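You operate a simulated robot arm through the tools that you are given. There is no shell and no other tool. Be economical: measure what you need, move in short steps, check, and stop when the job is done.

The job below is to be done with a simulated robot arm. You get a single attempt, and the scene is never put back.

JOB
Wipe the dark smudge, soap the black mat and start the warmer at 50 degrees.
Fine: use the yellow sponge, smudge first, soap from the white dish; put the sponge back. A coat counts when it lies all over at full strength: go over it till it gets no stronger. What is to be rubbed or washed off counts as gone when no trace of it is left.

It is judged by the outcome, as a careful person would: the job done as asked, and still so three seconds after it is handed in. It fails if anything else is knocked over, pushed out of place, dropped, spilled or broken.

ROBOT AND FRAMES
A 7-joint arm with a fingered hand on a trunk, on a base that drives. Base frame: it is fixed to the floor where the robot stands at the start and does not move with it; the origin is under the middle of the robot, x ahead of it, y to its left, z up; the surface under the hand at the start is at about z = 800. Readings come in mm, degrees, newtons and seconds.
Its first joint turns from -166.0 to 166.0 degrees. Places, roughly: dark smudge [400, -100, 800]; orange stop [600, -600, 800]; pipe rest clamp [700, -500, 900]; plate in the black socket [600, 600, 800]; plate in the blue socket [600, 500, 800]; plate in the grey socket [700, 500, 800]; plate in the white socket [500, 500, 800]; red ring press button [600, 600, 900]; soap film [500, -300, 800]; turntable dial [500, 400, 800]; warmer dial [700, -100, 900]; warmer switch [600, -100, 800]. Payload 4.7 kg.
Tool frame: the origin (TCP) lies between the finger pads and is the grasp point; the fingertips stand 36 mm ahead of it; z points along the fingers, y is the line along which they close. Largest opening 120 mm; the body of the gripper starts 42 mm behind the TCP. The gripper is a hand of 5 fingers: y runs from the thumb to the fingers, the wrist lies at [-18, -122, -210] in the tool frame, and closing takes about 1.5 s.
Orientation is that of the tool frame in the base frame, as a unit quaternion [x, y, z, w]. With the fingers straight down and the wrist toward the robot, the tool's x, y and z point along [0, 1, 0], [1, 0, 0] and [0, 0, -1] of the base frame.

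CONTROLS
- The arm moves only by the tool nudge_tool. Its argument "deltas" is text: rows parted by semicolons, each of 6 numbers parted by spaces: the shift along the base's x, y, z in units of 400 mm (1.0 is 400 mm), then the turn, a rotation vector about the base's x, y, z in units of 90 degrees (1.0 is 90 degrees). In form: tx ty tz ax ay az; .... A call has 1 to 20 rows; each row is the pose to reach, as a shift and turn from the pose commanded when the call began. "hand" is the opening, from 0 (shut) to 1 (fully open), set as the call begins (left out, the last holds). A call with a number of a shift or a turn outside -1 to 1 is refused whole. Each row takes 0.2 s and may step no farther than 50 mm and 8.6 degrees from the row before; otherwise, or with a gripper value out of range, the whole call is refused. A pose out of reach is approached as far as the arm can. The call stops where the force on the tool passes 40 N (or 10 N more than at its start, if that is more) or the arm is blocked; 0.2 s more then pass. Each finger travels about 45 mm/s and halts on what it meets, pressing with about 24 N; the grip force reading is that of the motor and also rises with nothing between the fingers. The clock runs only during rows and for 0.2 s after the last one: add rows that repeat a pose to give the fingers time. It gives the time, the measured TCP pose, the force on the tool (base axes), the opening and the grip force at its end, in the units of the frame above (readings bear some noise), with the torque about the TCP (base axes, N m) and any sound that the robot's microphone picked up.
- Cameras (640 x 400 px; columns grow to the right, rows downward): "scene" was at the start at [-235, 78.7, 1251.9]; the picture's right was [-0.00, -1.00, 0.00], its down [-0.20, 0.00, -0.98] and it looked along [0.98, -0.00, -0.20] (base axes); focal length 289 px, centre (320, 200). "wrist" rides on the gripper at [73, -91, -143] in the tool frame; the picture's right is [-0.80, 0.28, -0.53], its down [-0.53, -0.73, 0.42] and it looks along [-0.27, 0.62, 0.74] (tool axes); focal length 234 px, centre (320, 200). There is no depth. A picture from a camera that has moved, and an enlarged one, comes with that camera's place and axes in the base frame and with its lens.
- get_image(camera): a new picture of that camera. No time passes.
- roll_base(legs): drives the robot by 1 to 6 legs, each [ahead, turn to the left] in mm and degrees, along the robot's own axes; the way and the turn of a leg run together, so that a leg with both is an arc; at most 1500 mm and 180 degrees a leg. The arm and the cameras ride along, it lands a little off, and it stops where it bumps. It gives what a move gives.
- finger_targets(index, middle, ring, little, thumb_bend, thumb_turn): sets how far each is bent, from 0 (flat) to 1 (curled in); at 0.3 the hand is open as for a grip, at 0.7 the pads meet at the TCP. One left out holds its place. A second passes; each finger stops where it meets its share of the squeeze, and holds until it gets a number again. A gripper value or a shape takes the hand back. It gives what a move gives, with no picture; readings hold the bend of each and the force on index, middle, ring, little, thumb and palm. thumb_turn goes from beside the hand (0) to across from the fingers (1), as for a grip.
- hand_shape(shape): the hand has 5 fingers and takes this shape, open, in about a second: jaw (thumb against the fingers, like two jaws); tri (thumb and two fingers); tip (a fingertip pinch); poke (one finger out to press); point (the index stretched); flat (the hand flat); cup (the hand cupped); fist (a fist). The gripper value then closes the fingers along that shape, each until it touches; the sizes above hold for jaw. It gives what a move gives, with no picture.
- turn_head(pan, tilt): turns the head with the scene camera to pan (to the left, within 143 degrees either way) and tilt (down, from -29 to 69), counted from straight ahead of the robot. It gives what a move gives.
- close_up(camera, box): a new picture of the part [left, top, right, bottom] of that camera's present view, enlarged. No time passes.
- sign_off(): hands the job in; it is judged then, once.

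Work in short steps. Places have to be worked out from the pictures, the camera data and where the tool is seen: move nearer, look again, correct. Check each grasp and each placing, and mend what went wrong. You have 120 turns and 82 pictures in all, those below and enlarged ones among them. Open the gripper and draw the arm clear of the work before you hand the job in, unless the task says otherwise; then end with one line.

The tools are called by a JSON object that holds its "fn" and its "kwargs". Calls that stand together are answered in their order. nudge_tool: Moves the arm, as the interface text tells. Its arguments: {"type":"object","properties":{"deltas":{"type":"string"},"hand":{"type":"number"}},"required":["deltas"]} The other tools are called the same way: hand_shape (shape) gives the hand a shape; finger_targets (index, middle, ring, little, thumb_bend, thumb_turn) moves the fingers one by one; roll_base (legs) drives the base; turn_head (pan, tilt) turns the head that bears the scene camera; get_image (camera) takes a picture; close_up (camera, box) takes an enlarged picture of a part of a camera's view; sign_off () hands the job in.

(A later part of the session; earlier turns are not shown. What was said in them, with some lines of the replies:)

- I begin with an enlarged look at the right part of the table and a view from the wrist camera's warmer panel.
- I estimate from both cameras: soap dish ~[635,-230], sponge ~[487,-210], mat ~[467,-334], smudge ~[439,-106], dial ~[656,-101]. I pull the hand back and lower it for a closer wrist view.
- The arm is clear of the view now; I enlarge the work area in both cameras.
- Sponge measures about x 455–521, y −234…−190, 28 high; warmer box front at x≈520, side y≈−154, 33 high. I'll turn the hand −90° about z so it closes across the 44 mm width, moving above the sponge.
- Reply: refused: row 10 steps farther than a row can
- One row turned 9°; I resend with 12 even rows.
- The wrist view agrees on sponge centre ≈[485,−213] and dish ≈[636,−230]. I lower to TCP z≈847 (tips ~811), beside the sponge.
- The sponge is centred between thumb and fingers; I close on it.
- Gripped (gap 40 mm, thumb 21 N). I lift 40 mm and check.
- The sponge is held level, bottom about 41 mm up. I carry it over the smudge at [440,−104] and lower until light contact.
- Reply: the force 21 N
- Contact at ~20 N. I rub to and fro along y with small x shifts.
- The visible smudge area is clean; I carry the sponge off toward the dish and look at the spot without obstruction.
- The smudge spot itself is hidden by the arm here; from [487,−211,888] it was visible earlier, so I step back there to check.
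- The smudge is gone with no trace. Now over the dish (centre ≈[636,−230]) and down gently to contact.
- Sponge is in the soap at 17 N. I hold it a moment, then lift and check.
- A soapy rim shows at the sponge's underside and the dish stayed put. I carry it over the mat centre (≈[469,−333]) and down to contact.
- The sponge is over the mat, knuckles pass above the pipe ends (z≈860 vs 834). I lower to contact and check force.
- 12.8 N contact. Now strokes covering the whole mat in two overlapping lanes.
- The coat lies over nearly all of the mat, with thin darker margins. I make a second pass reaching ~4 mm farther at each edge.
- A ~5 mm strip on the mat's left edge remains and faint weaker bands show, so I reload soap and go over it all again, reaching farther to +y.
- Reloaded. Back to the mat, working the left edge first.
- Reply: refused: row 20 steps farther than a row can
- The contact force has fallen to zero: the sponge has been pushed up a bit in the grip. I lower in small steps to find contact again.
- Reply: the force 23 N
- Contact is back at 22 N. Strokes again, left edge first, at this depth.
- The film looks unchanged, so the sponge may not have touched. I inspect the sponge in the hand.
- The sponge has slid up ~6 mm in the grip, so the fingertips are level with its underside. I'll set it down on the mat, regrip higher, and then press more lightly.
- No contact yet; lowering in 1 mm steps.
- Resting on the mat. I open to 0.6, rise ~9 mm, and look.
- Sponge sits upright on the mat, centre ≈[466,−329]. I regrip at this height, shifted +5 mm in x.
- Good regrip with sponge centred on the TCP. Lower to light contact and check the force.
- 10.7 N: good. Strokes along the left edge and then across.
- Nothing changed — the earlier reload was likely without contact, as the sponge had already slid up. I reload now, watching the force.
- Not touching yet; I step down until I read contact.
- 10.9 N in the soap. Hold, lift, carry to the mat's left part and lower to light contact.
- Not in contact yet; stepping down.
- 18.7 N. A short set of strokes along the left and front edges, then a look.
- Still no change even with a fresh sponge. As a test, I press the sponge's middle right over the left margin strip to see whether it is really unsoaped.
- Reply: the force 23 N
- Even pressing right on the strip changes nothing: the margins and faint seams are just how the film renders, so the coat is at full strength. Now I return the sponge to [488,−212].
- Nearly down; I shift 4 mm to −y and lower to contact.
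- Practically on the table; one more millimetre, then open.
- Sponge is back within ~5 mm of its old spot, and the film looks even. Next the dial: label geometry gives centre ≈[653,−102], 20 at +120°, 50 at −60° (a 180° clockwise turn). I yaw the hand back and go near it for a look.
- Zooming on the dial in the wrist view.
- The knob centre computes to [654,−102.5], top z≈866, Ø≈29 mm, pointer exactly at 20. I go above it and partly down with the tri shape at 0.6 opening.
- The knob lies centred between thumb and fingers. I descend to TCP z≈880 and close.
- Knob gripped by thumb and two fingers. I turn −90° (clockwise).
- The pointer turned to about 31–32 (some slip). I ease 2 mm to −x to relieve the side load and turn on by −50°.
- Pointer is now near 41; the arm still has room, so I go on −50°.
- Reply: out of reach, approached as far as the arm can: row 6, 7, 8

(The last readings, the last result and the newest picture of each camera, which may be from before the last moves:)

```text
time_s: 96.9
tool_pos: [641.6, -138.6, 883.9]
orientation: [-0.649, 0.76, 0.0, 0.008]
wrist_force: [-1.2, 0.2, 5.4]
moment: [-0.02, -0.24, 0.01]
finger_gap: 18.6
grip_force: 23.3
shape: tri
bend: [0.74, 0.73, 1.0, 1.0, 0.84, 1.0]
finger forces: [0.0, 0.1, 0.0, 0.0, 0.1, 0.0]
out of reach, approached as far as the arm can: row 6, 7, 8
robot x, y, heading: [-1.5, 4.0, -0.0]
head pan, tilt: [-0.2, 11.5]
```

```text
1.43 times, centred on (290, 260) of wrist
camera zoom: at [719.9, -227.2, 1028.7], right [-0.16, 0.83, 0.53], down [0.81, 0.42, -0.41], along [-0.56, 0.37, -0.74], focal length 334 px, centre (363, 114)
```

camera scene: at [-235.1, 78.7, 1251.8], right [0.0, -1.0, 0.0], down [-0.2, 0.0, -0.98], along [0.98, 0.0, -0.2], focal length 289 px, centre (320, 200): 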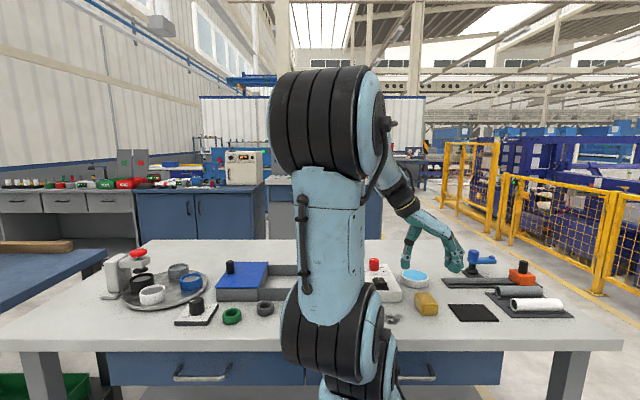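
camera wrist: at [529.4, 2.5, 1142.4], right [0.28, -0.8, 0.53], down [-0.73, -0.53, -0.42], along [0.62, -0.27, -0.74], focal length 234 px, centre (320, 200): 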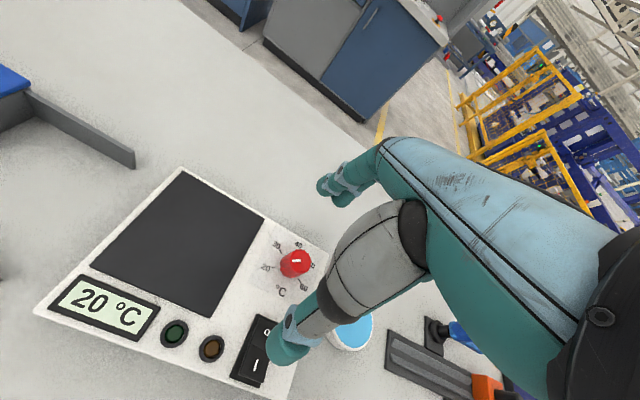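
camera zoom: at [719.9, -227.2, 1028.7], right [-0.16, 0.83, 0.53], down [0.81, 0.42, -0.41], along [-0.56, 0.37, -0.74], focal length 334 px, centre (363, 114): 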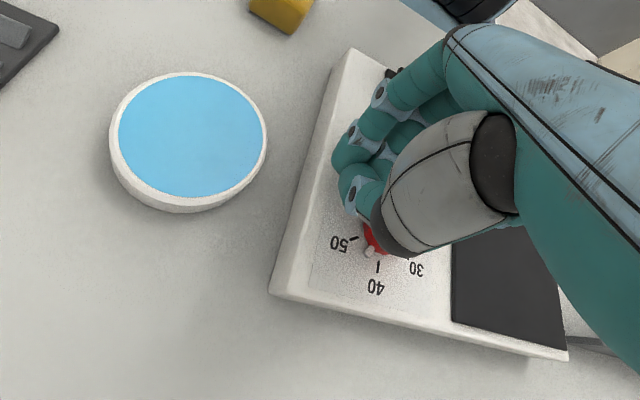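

The last few rows ran out of wrist reach and the hand slipped off sideways; the dial is near 43 now. I rise straight up while unwinding the yaw.

{"fn": "nudge_tool", "kwargs": {"deltas": "0 0 0.05 0 0 0; 0 0 0.1 0 0 0.08; 0 0 0.2 0 0 0.16; 0 0 0.25 0 0 0.24; 0 0 0.25 0 0 0.32; 0 0 0.25 0 0 0.4; 0 0 0.25 0 0 0.48; 0 0 0.25 0 0 0.56; 0 0 0.25 0 0 0.65; 0 0 0.25 0 0 0.74; 0 0 0.25 0 0 0.83; 0 0 0.25 0 0 0.92; 0 0 0.25 0 0 1.0"}}

{"fn": "get_image", "kwargs": {"camera": "wrist"}}

{"fn": "get_image", "kwargs": {"camera": "scene"}}

```text
time_s: 99.7
tool_pos: [643.1, -140.2, 979.1]
orientation: [0.996, -0.085, 0.0, 0.0]
wrist_force: [-0.2, -0.2, -0.6]
moment: [0.02, 0.0, 0.01]
finger_gap: 18.4
grip_force: 23.8
shape: tri
bend: [0.74, 0.73, 1.0, 1.0, 0.84, 1.0]
finger forces: [0.0, 0.1, 0.1, 0.1, 0.0, 0.1]
out of reach, approached as far as the arm can: row 1
robot x, y, heading: [-1.4, 1.9, -0.0]
head pan, tilt: [-0.2, 11.5]
```

```text
20 pictures are left
camera wrist: at [731.0, -62.2, 1123.9], right [-0.84, -0.14, 0.53], down [-0.4, 0.81, -0.42], along [-0.37, -0.57, -0.74], focal length 234 px, centre (320, 200)
```

wrist: 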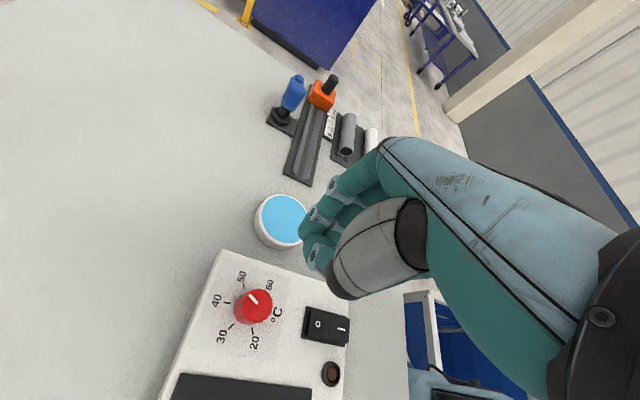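

```text
19 pictures are left
camera scene: at [-234.9, 78.8, 1251.9], right [0.0, -1.0, 0.0], down [-0.2, 0.0, -0.98], along [0.98, 0.0, -0.2], focal length 289 px, centre (320, 200)
```

scene: 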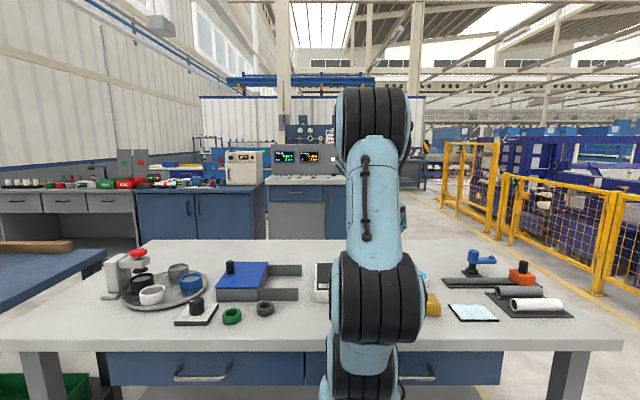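

All else is undisturbed. I zoom in on the dial to read the pointer.

{"fn": "close_up", "kwargs": {"camera": "wrist", "box": [190, 250, 310, 370]}}

```text
3.33 times, centred on (250, 310) of wrist
camera zoom: at [731.0, -62.2, 1123.9], right [-0.84, -0.14, 0.53], down [-0.4, 0.81, -0.42], along [-0.37, -0.57, -0.74], focal length 781 px, centre (553, -167)
```

zoom: 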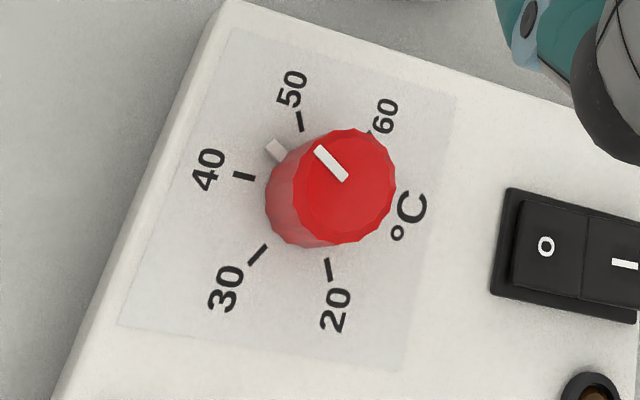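

The pointer reads about 45.2, so ~29° more clockwise. I open, centre on the knob at this yaw (−100°), descend and grip again.

{"fn": "nudge_tool", "kwargs": {"deltas": "0.0275 0.05 0 0 0 0; 0.0275 0.094 0 0 0 0; 0.0275 0.094 0 0 0 0; 0.0275 0.094 0 0 0 0; 0.0275 0.094 0 0 0 0; 0.0275 0.094 -0.08 0 0 0; 0.0275 0.094 -0.16 0 0 0; 0.0275 0.094 -0.21 0 0 0; 0.0275 0.094 -0.25 0 0 0", "hand": 0.6}}

{"fn": "nudge_tool", "kwargs": {"deltas": "0 0 0 0 0 0; 0 0 0 0 0 0; 0 0 0 0 0 0; 0 0 0 0 0 0; 0 0 0 0 0 0; 0 0 0 0 0 0; 0 0 0 0 0 0; 0 0 0 0 0 0", "hand": 0}}

{"fn": "close_up", "kwargs": {"camera": "wrist", "box": [220, 160, 360, 300]}}

```text
time_s: 101.7
tool_pos: [654.5, -102.9, 879.1]
orientation: [0.996, -0.086, -0.001, 0.0]
wrist_force: [0.6, -1.2, 0.1]
moment: [-0.01, -0.01, 0.0]
finger_gap: 71.6
grip_force: 0.0
shape: tri
bend: [0.74, 0.41, 0.99, 0.99, 0.66, 1.0]
finger forces: [0.1, 0.0, 0.1, 0.1, 0.0, 0.1]
robot x, y, heading: [1.6, -3.4, 0.3]
head pan, tilt: [-0.2, 11.5]
```

```text
time_s: 103.5
tool_pos: [654.8, -102.0, 878.7]
orientation: [0.996, -0.085, 0.0, 0.0]
wrist_force: [1.3, 0.8, -2.3]
moment: [0.0, -0.03, -0.03]
finger_gap: 24.0
grip_force: 24.2
shape: tri
bend: [0.73, 0.6, 1.0, 1.0, 0.74, 1.0]
finger forces: [10.2, 10.3, 0.1, 0.0, 21.3, 0.1]
robot x, y, heading: [-1.2, 1.1, 0.3]
head pan, tilt: [-0.2, 11.5]
```

```text
2.86 times, centred on (290, 230) of wrist
camera zoom: at [742.0, -24.7, 1023.8], right [-0.84, -0.14, 0.53], down [-0.4, 0.81, -0.42], along [-0.37, -0.57, -0.74], focal length 669 px, centre (406, 114)
```

zoom: 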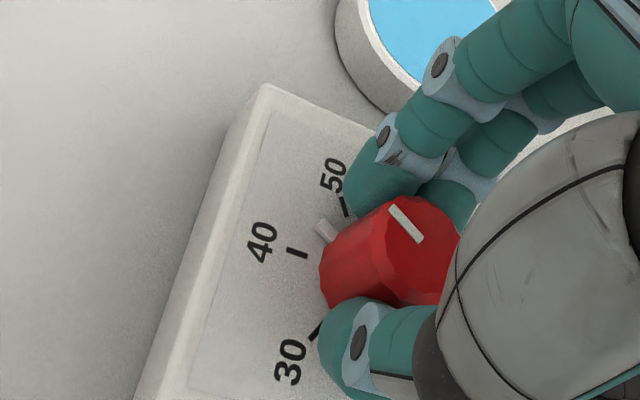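

Gripped, pointer still ~45. I turn −32° and look.

{"fn": "nudge_tool", "kwargs": {"deltas": "0 0 0 0 0 -0.07; 0 0 0 0 0 -0.14; 0 0 0 0 0 -0.21; 0 0 0 0 0 -0.28; 0 0 0 0 0 -0.355; 0 0 0 0 0 -0.355"}}

{"fn": "close_up", "kwargs": {"camera": "wrist", "box": [220, 160, 360, 300]}}

```text
time_s: 104.9
tool_pos: [654.4, -103.4, 880.0]
orientation: [0.934, -0.358, 0.0, 0.0]
wrist_force: [-4.3, -0.1, -6.2]
moment: [-0.05, 0.12, 0.01]
finger_gap: 23.8
grip_force: 23.9
shape: tri
bend: [0.73, 0.6, 1.0, 1.0, 0.74, 1.0]
finger forces: [10.2, 12.9, 0.0, 0.0, 20.8, 0.1]
robot x, y, heading: [1.2, -0.4, 0.0]
head pan, tilt: [-0.2, 11.5]
```

```text
2.86 times, centred on (290, 230) of wrist
camera zoom: at [770.0, -83.4, 1024.0], right [-0.78, 0.33, 0.53], down [0.09, 0.9, -0.42], along [-0.61, -0.28, -0.74], focal length 669 px, centre (406, 114)
```

zoom: 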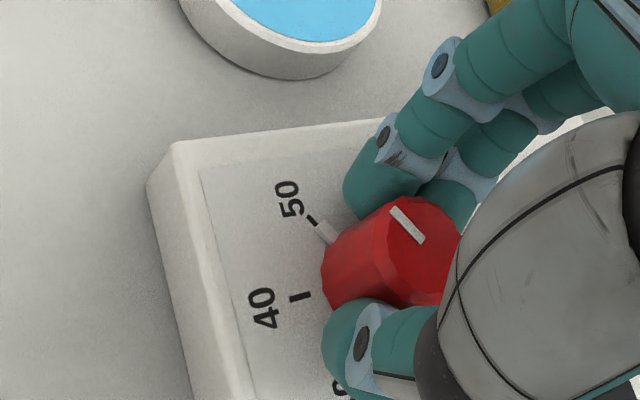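

The pointer is at or very near 50. I release, rise and read it precisely.

{"fn": "nudge_tool", "kwargs": {"deltas": "0 0 0 0 0 0; 0 0 0 0 0 0; 0 0 0 0 0 0; 0 0 0 0 0 0; 0 0 0 0 0 0; 0 0 0.05 0 0 0; 0 0 0.12 0 0 0; -0.03 -0.095 0.2 0 0 0; -0.03 -0.095 0.25 0 0 0", "hand": 0.6}}

{"fn": "close_up", "kwargs": {"camera": "wrist", "box": [190, 230, 330, 370]}}

```text
refused: row 8 steps farther than a row can; nothing moved
```

```text
2.86 times, centred on (260, 300) of wrist
camera zoom: at [770.0, -83.4, 1024.0], right [-0.78, 0.33, 0.53], down [0.09, 0.9, -0.42], along [-0.61, -0.28, -0.74], focal length 669 px, centre (491, -86)
```

zoom: 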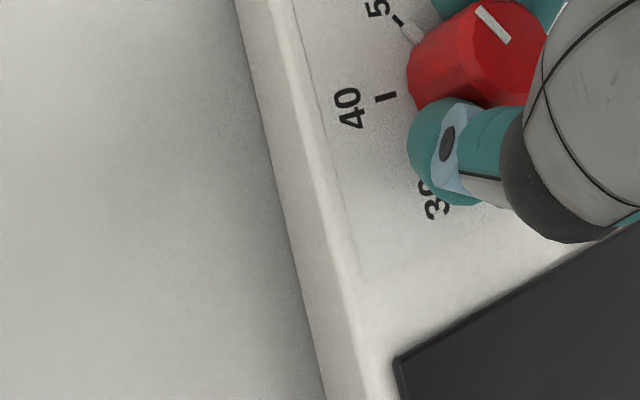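

One row was too long; I resend with a straight rise.

{"fn": "nudge_tool", "kwargs": {"deltas": "0 0 0 0 0 0; 0 0 0 0 0 0; 0 0 0 0 0 0; 0 0 0 0 0 0; 0 0 0 0 0 0; 0 0 0.05 0 0 0; 0 0 0.1 0 0 0; 0 0 0.18 0 0 0; 0 0 0.25 0 0 0", "hand": 0.6}}

```text
time_s: 106.9
tool_pos: [656.1, -104.3, 978.6]
orientation: [0.934, -0.357, 0.001, 0.0]
wrist_force: [1.1, -0.2, -0.6]
moment: [0.01, 0.0, 0.01]
finger_gap: 71.6
grip_force: 0.1
shape: tri
bend: [0.74, 0.41, 0.99, 0.99, 0.66, 1.0]
finger forces: [0.0, 0.0, 0.0, 0.0, 0.0, 0.0]
robot x, y, heading: [4.7, 3.1, 0.1]
head pan, tilt: [-0.2, 11.5]
```

Now the close-up of the dial.

{"fn": "close_up", "kwargs": {"camera": "wrist", "box": [210, 210, 320, 320]}}

```text
3.64 times, centred on (265, 265) of wrist
camera zoom: at [770.9, -84.3, 1123.1], right [-0.78, 0.33, 0.53], down [0.09, 0.9, -0.42], along [-0.61, -0.28, -0.74], focal length 852 px, centre (520, -36)
```

zoom: 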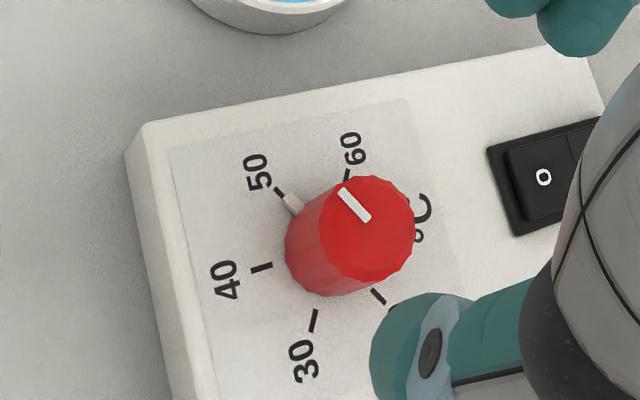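

The dial reads 50 within about ±0.7. Now the switch: "I" end ≈[537,−102]. I move above it, yaw back to −90°, and take a closed tip pinch to press with.

{"fn": "nudge_tool", "kwargs": {"deltas": "-0.05 0 0 0 0 0.08; -0.1 0 0 0 0 0.16; -0.15 0 0 0 0 0.24; -0.2 0 0 0 0 0.32; -0.25 0 0 0 0 0.4; -0.2925 0 0 0 0 0.465; -0.2925 0 0 0 0 0.465"}}

{"fn": "hand_shape", "kwargs": {"shape": "tip"}}

{"fn": "nudge_tool", "kwargs": {"deltas": "0 0 -0.03 0 0 0; 0 0 -0.06 0 0 0; 0 0 -0.08 0 0 0; 0 0 -0.08 0 0 0; 0 0 -0.08 0 0 0; 0 0 -0.08 0 0 0; 0 0 -0.08 0 0 0; 0 0 -0.08 0 0 0; 0 0 -0.08 0 0 0", "hand": 0}}

{"fn": "get_image", "kwargs": {"camera": "wrist"}}

```text
time_s: 108.5
tool_pos: [538.3, -103.4, 980.2]
orientation: [1.0, 0.001, 0.0, 0.0]
wrist_force: [-0.3, -0.5, 0.0]
moment: [-0.01, 0.0, -0.02]
finger_gap: 71.7
grip_force: 0.0
shape: tri
bend: [0.74, 0.41, 0.99, 0.99, 0.66, 1.0]
finger forces: [0.0, 0.1, 0.0, 0.0, 0.1, 0.0]
robot x, y, heading: [-0.6, -1.2, 0.0]
head pan, tilt: [-0.2, 11.5]
```

```text
time_s: 109.4
tool_pos: [538.8, -103.9, 979.4]
orientation: [1.0, 0.0, 0.0, 0.0]
wrist_force: [0.5, 0.0, 0.2]
moment: [0.0, 0.0, -0.04]
finger_gap: 120.0
grip_force: 0.1
shape: tip
bend: [0.3, 0.98, 0.99, 0.99, 0.3, 0.98]
finger forces: [0.0, 0.0, 0.0, 0.1, 0.1, 0.1]
robot x, y, heading: [-3.2, 1.0, -0.2]
head pan, tilt: [-0.2, 11.5]
```

```text
time_s: 111.4
tool_pos: [539.6, -102.5, 948.4]
orientation: [1.0, 0.0, -0.001, -0.001]
wrist_force: [0.6, 0.0, -0.5]
moment: [-0.01, -0.01, 0.0]
finger_gap: 0.0
grip_force: 24.1
shape: tip
bend: [0.7, 1.0, 1.0, 1.0, 0.53, 1.0]
finger forces: [0.0, 0.0, 0.0, 0.0, 0.1, 0.1]
robot x, y, heading: [-0.4, -2.2, 0.1]
head pan, tilt: [-0.2, 11.5]
```

```text
13 pictures are left
camera wrist: at [611.6, -11.5, 1093.3], right [-0.8, -0.28, 0.53], down [-0.53, 0.73, -0.42], along [-0.27, -0.62, -0.74], focal length 234 px, centre (320, 200)
```

wrist: 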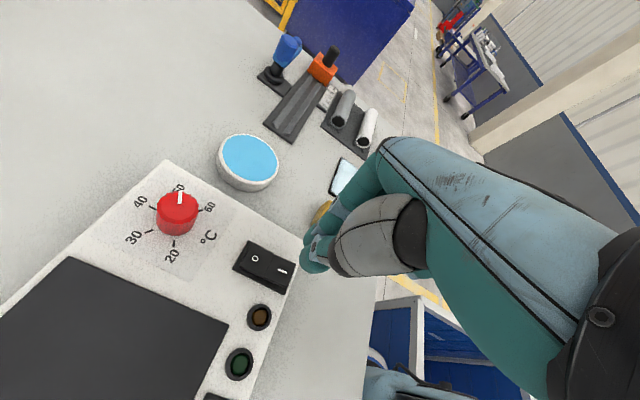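

The pinch tips are over the "I" end. I descend to ~890 and then step down onto it.

{"fn": "nudge_tool", "kwargs": {"deltas": "-0.01 0 -0.06 0 0 0; -0.01 0 -0.12 0 0 0; -0.01 0 -0.145 0 0 0; -0.01 0 -0.155 0 0 0; -0.01 0 -0.165 0 0 0; -0.01 0 -0.175 0 0 0"}}

```text
time_s: 112.8
tool_pos: [535.1, -104.6, 884.4]
orientation: [1.0, 0.0, 0.004, 0.001]
wrist_force: [-0.3, -2.5, 5.9]
moment: [-0.07, 0.01, -0.02]
finger_gap: 0.2
grip_force: 24.0
shape: tip
bend: [0.7, 1.0, 1.0, 1.0, 0.53, 1.0]
finger forces: [0.0, 0.1, 0.0, 0.1, 0.0, 0.1]
robot x, y, heading: [-0.3, -1.5, 0.2]
head pan, tilt: [-0.2, 11.5]
stopped in row 6: the force on the tool passed its limit at 48 N (the readings are from after the stop); the commanded pose is now the measured one
```

It stopped on force at z≈884. I rise and look at switch and display.

{"fn": "nudge_tool", "kwargs": {"deltas": "0 0 0.05 0 0 0; 0 0 0.12 0 0 0; 0 0 0.16 0 0 0"}}

{"fn": "get_image", "kwargs": {"camera": "wrist"}}

```text
time_s: 113.6
tool_pos: [534.6, -102.8, 948.1]
orientation: [1.0, -0.001, 0.002, 0.001]
wrist_force: [-0.5, -0.4, 0.3]
moment: [-0.04, -0.02, -0.02]
finger_gap: 0.0
grip_force: 23.7
shape: tip
bend: [0.7, 1.0, 1.0, 1.0, 0.53, 1.0]
finger forces: [0.0, 0.0, 0.0, 0.1, 0.0, 0.1]
robot x, y, heading: [-0.0, -2.2, -0.1]
head pan, tilt: [-0.2, 11.5]
```

```text
12 pictures are left
camera wrist: at [606.7, -11.7, 1093.0], right [-0.81, -0.28, 0.52], down [-0.53, 0.73, -0.43], along [-0.26, -0.62, -0.74], focal length 234 px, centre (320, 200)
```

wrist: 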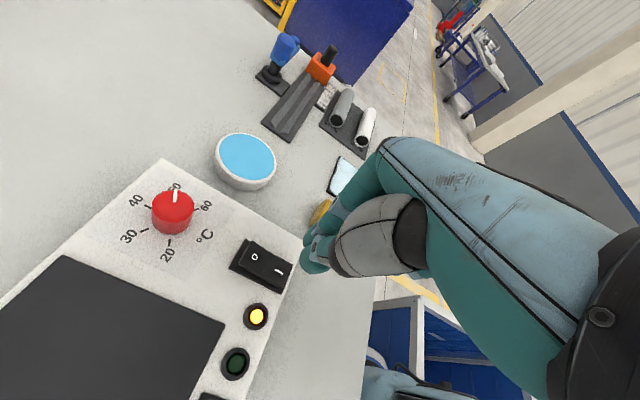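

The amber lamp is lit: warmer on. I retreat to the earlier viewing pose and open the hand to check the display, dial and everything else.

{"fn": "nudge_tool", "kwargs": {"deltas": "0 0 0.08 0 0 0.08; 0 0 0.16 0 0 0.16; -0.04 -0.02 0.2525 0 0 0.24; -0.08 -0.04 0.2525 0 0 0.32; -0.12 -0.06 0.2525 0 0 0.4; -0.16 -0.08 0.2525 0 0 0.48; -0.2 -0.1 0.2525 0 0 0.56; -0.25 -0.115 0.2525 0 0 0.65; -0.3 -0.13 0.2525 0 0 0.74; -0.35 -0.145 0.2525 0 0 0.83; -0.4 -0.16 0.2525 0 0 0.92; -0.4465 -0.1705 0.2525 0 0 1.0"}}

{"fn": "hand_shape", "kwargs": {"shape": "jaw"}}

{"fn": "close_up", "kwargs": {"camera": "wrist", "box": [140, 60, 340, 220]}}

{"fn": "close_up", "kwargs": {"camera": "scene", "box": [305, 240, 515, 340]}}

```text
time_s: 116.2
tool_pos: [357.4, -172.1, 1048.8]
orientation: [0.707, 0.707, 0.003, 0.0]
wrist_force: [0.0, -0.1, -1.1]
moment: [0.01, 0.01, -0.01]
finger_gap: 0.1
grip_force: 23.7
shape: tip
bend: [0.7, 1.0, 1.0, 1.0, 0.53, 1.0]
finger forces: [0.0, 0.1, 0.0, 0.0, 0.0, 0.0]
robot x, y, heading: [-2.6, -1.8, 0.2]
head pan, tilt: [-0.2, 11.5]
```

```text
time_s: 117.1
tool_pos: [356.4, -172.0, 1047.1]
orientation: [0.707, 0.707, 0.003, -0.001]
wrist_force: [-0.6, -1.2, 0.2]
moment: [0.01, 0.0, 0.04]
finger_gap: 119.8
grip_force: 0.1
shape: jaw
bend: [0.3, 0.3, 0.3, 0.3, 0.3, 0.98]
finger forces: [0.0, 0.0, 0.0, 0.1, 0.1, 0.0]
robot x, y, heading: [-1.8, 1.2, -0.1]
head pan, tilt: [-0.2, 11.5]
```

```text
2.50 times, centred on (240, 140) of wrist
camera zoom: at [265.4, -99.8, 1193.5], right [0.28, -0.81, 0.52], down [-0.73, -0.53, -0.43], along [0.62, -0.26, -0.74], focal length 585 px, centre (520, 350)
```

zoom: 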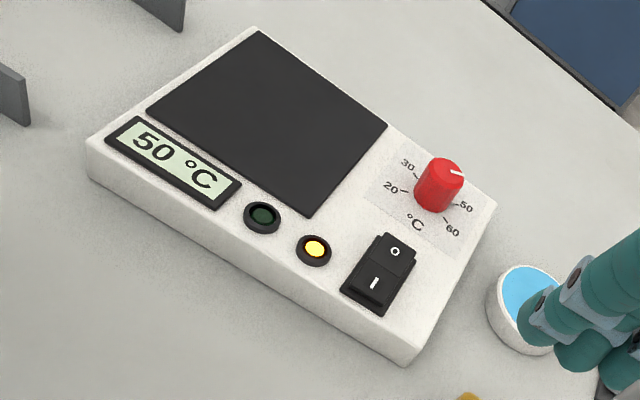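

```text
3.05 times, centred on (410, 290) of scene
camera zoom: at [-235.1, 78.9, 1251.8], right [0.0, -1.0, 0.0], down [-0.2, 0.0, -0.98], along [0.98, 0.0, -0.2], focal length 882 px, centre (46, -74)
```

zoom: 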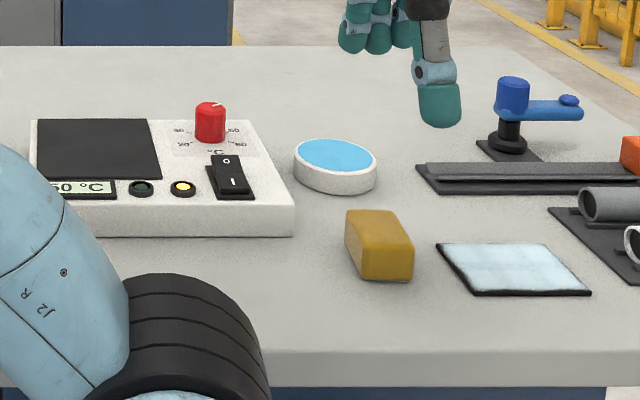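

Display shows 50 °C, switch on I, dish and box unmoved. I take one more close look at the film's evenness.

{"fn": "close_up", "kwargs": {"camera": "scene", "box": [440, 290, 515, 340]}}

{"fn": "close_up", "kwargs": {"camera": "scene", "box": [380, 295, 455, 345]}}

```text
8.00 times, centred on (478, 315) of scene
camera zoom: at [-235.1, 78.9, 1251.8], right [0.0, -1.0, 0.0], down [-0.2, 0.0, -0.98], along [0.98, 0.0, -0.2], focal length 2315 px, centre (-940, -720)
```

zoom: 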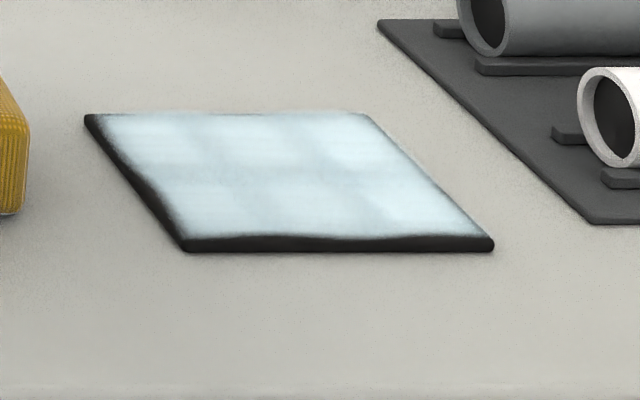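

```text
8.00 times, centred on (418, 320) of scene
camera zoom: at [-235.1, 78.9, 1251.8], right [0.0, -1.0, 0.0], down [-0.2, 0.0, -0.98], along [0.98, 0.0, -0.2], focal length 2315 px, centre (-460, -760)
```

zoom: 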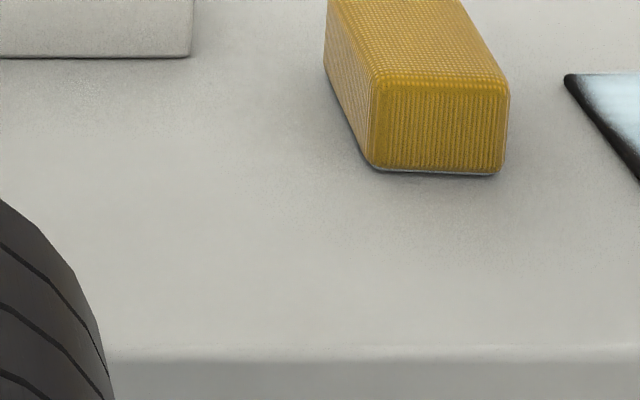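

The film is an even, regular pattern with no weaker patch, the table where the smudge was is clean, the sponge is down, and the warmer shows 50 °C with its lamp lit. The hand is open and clear, so I hand in.

{"fn": "sign_off", "kwargs": {}}

```text
The job is handed in.
```

I wiped off the smudge, soaped the mat and started the warmer at 50 °C (the display reads 50 and the lamp is lit). The sponge is back about 5–10 mm from where it was. The film's edges still look darker, but going over them again with fresh soap changed nothing, so I took the coat as full.
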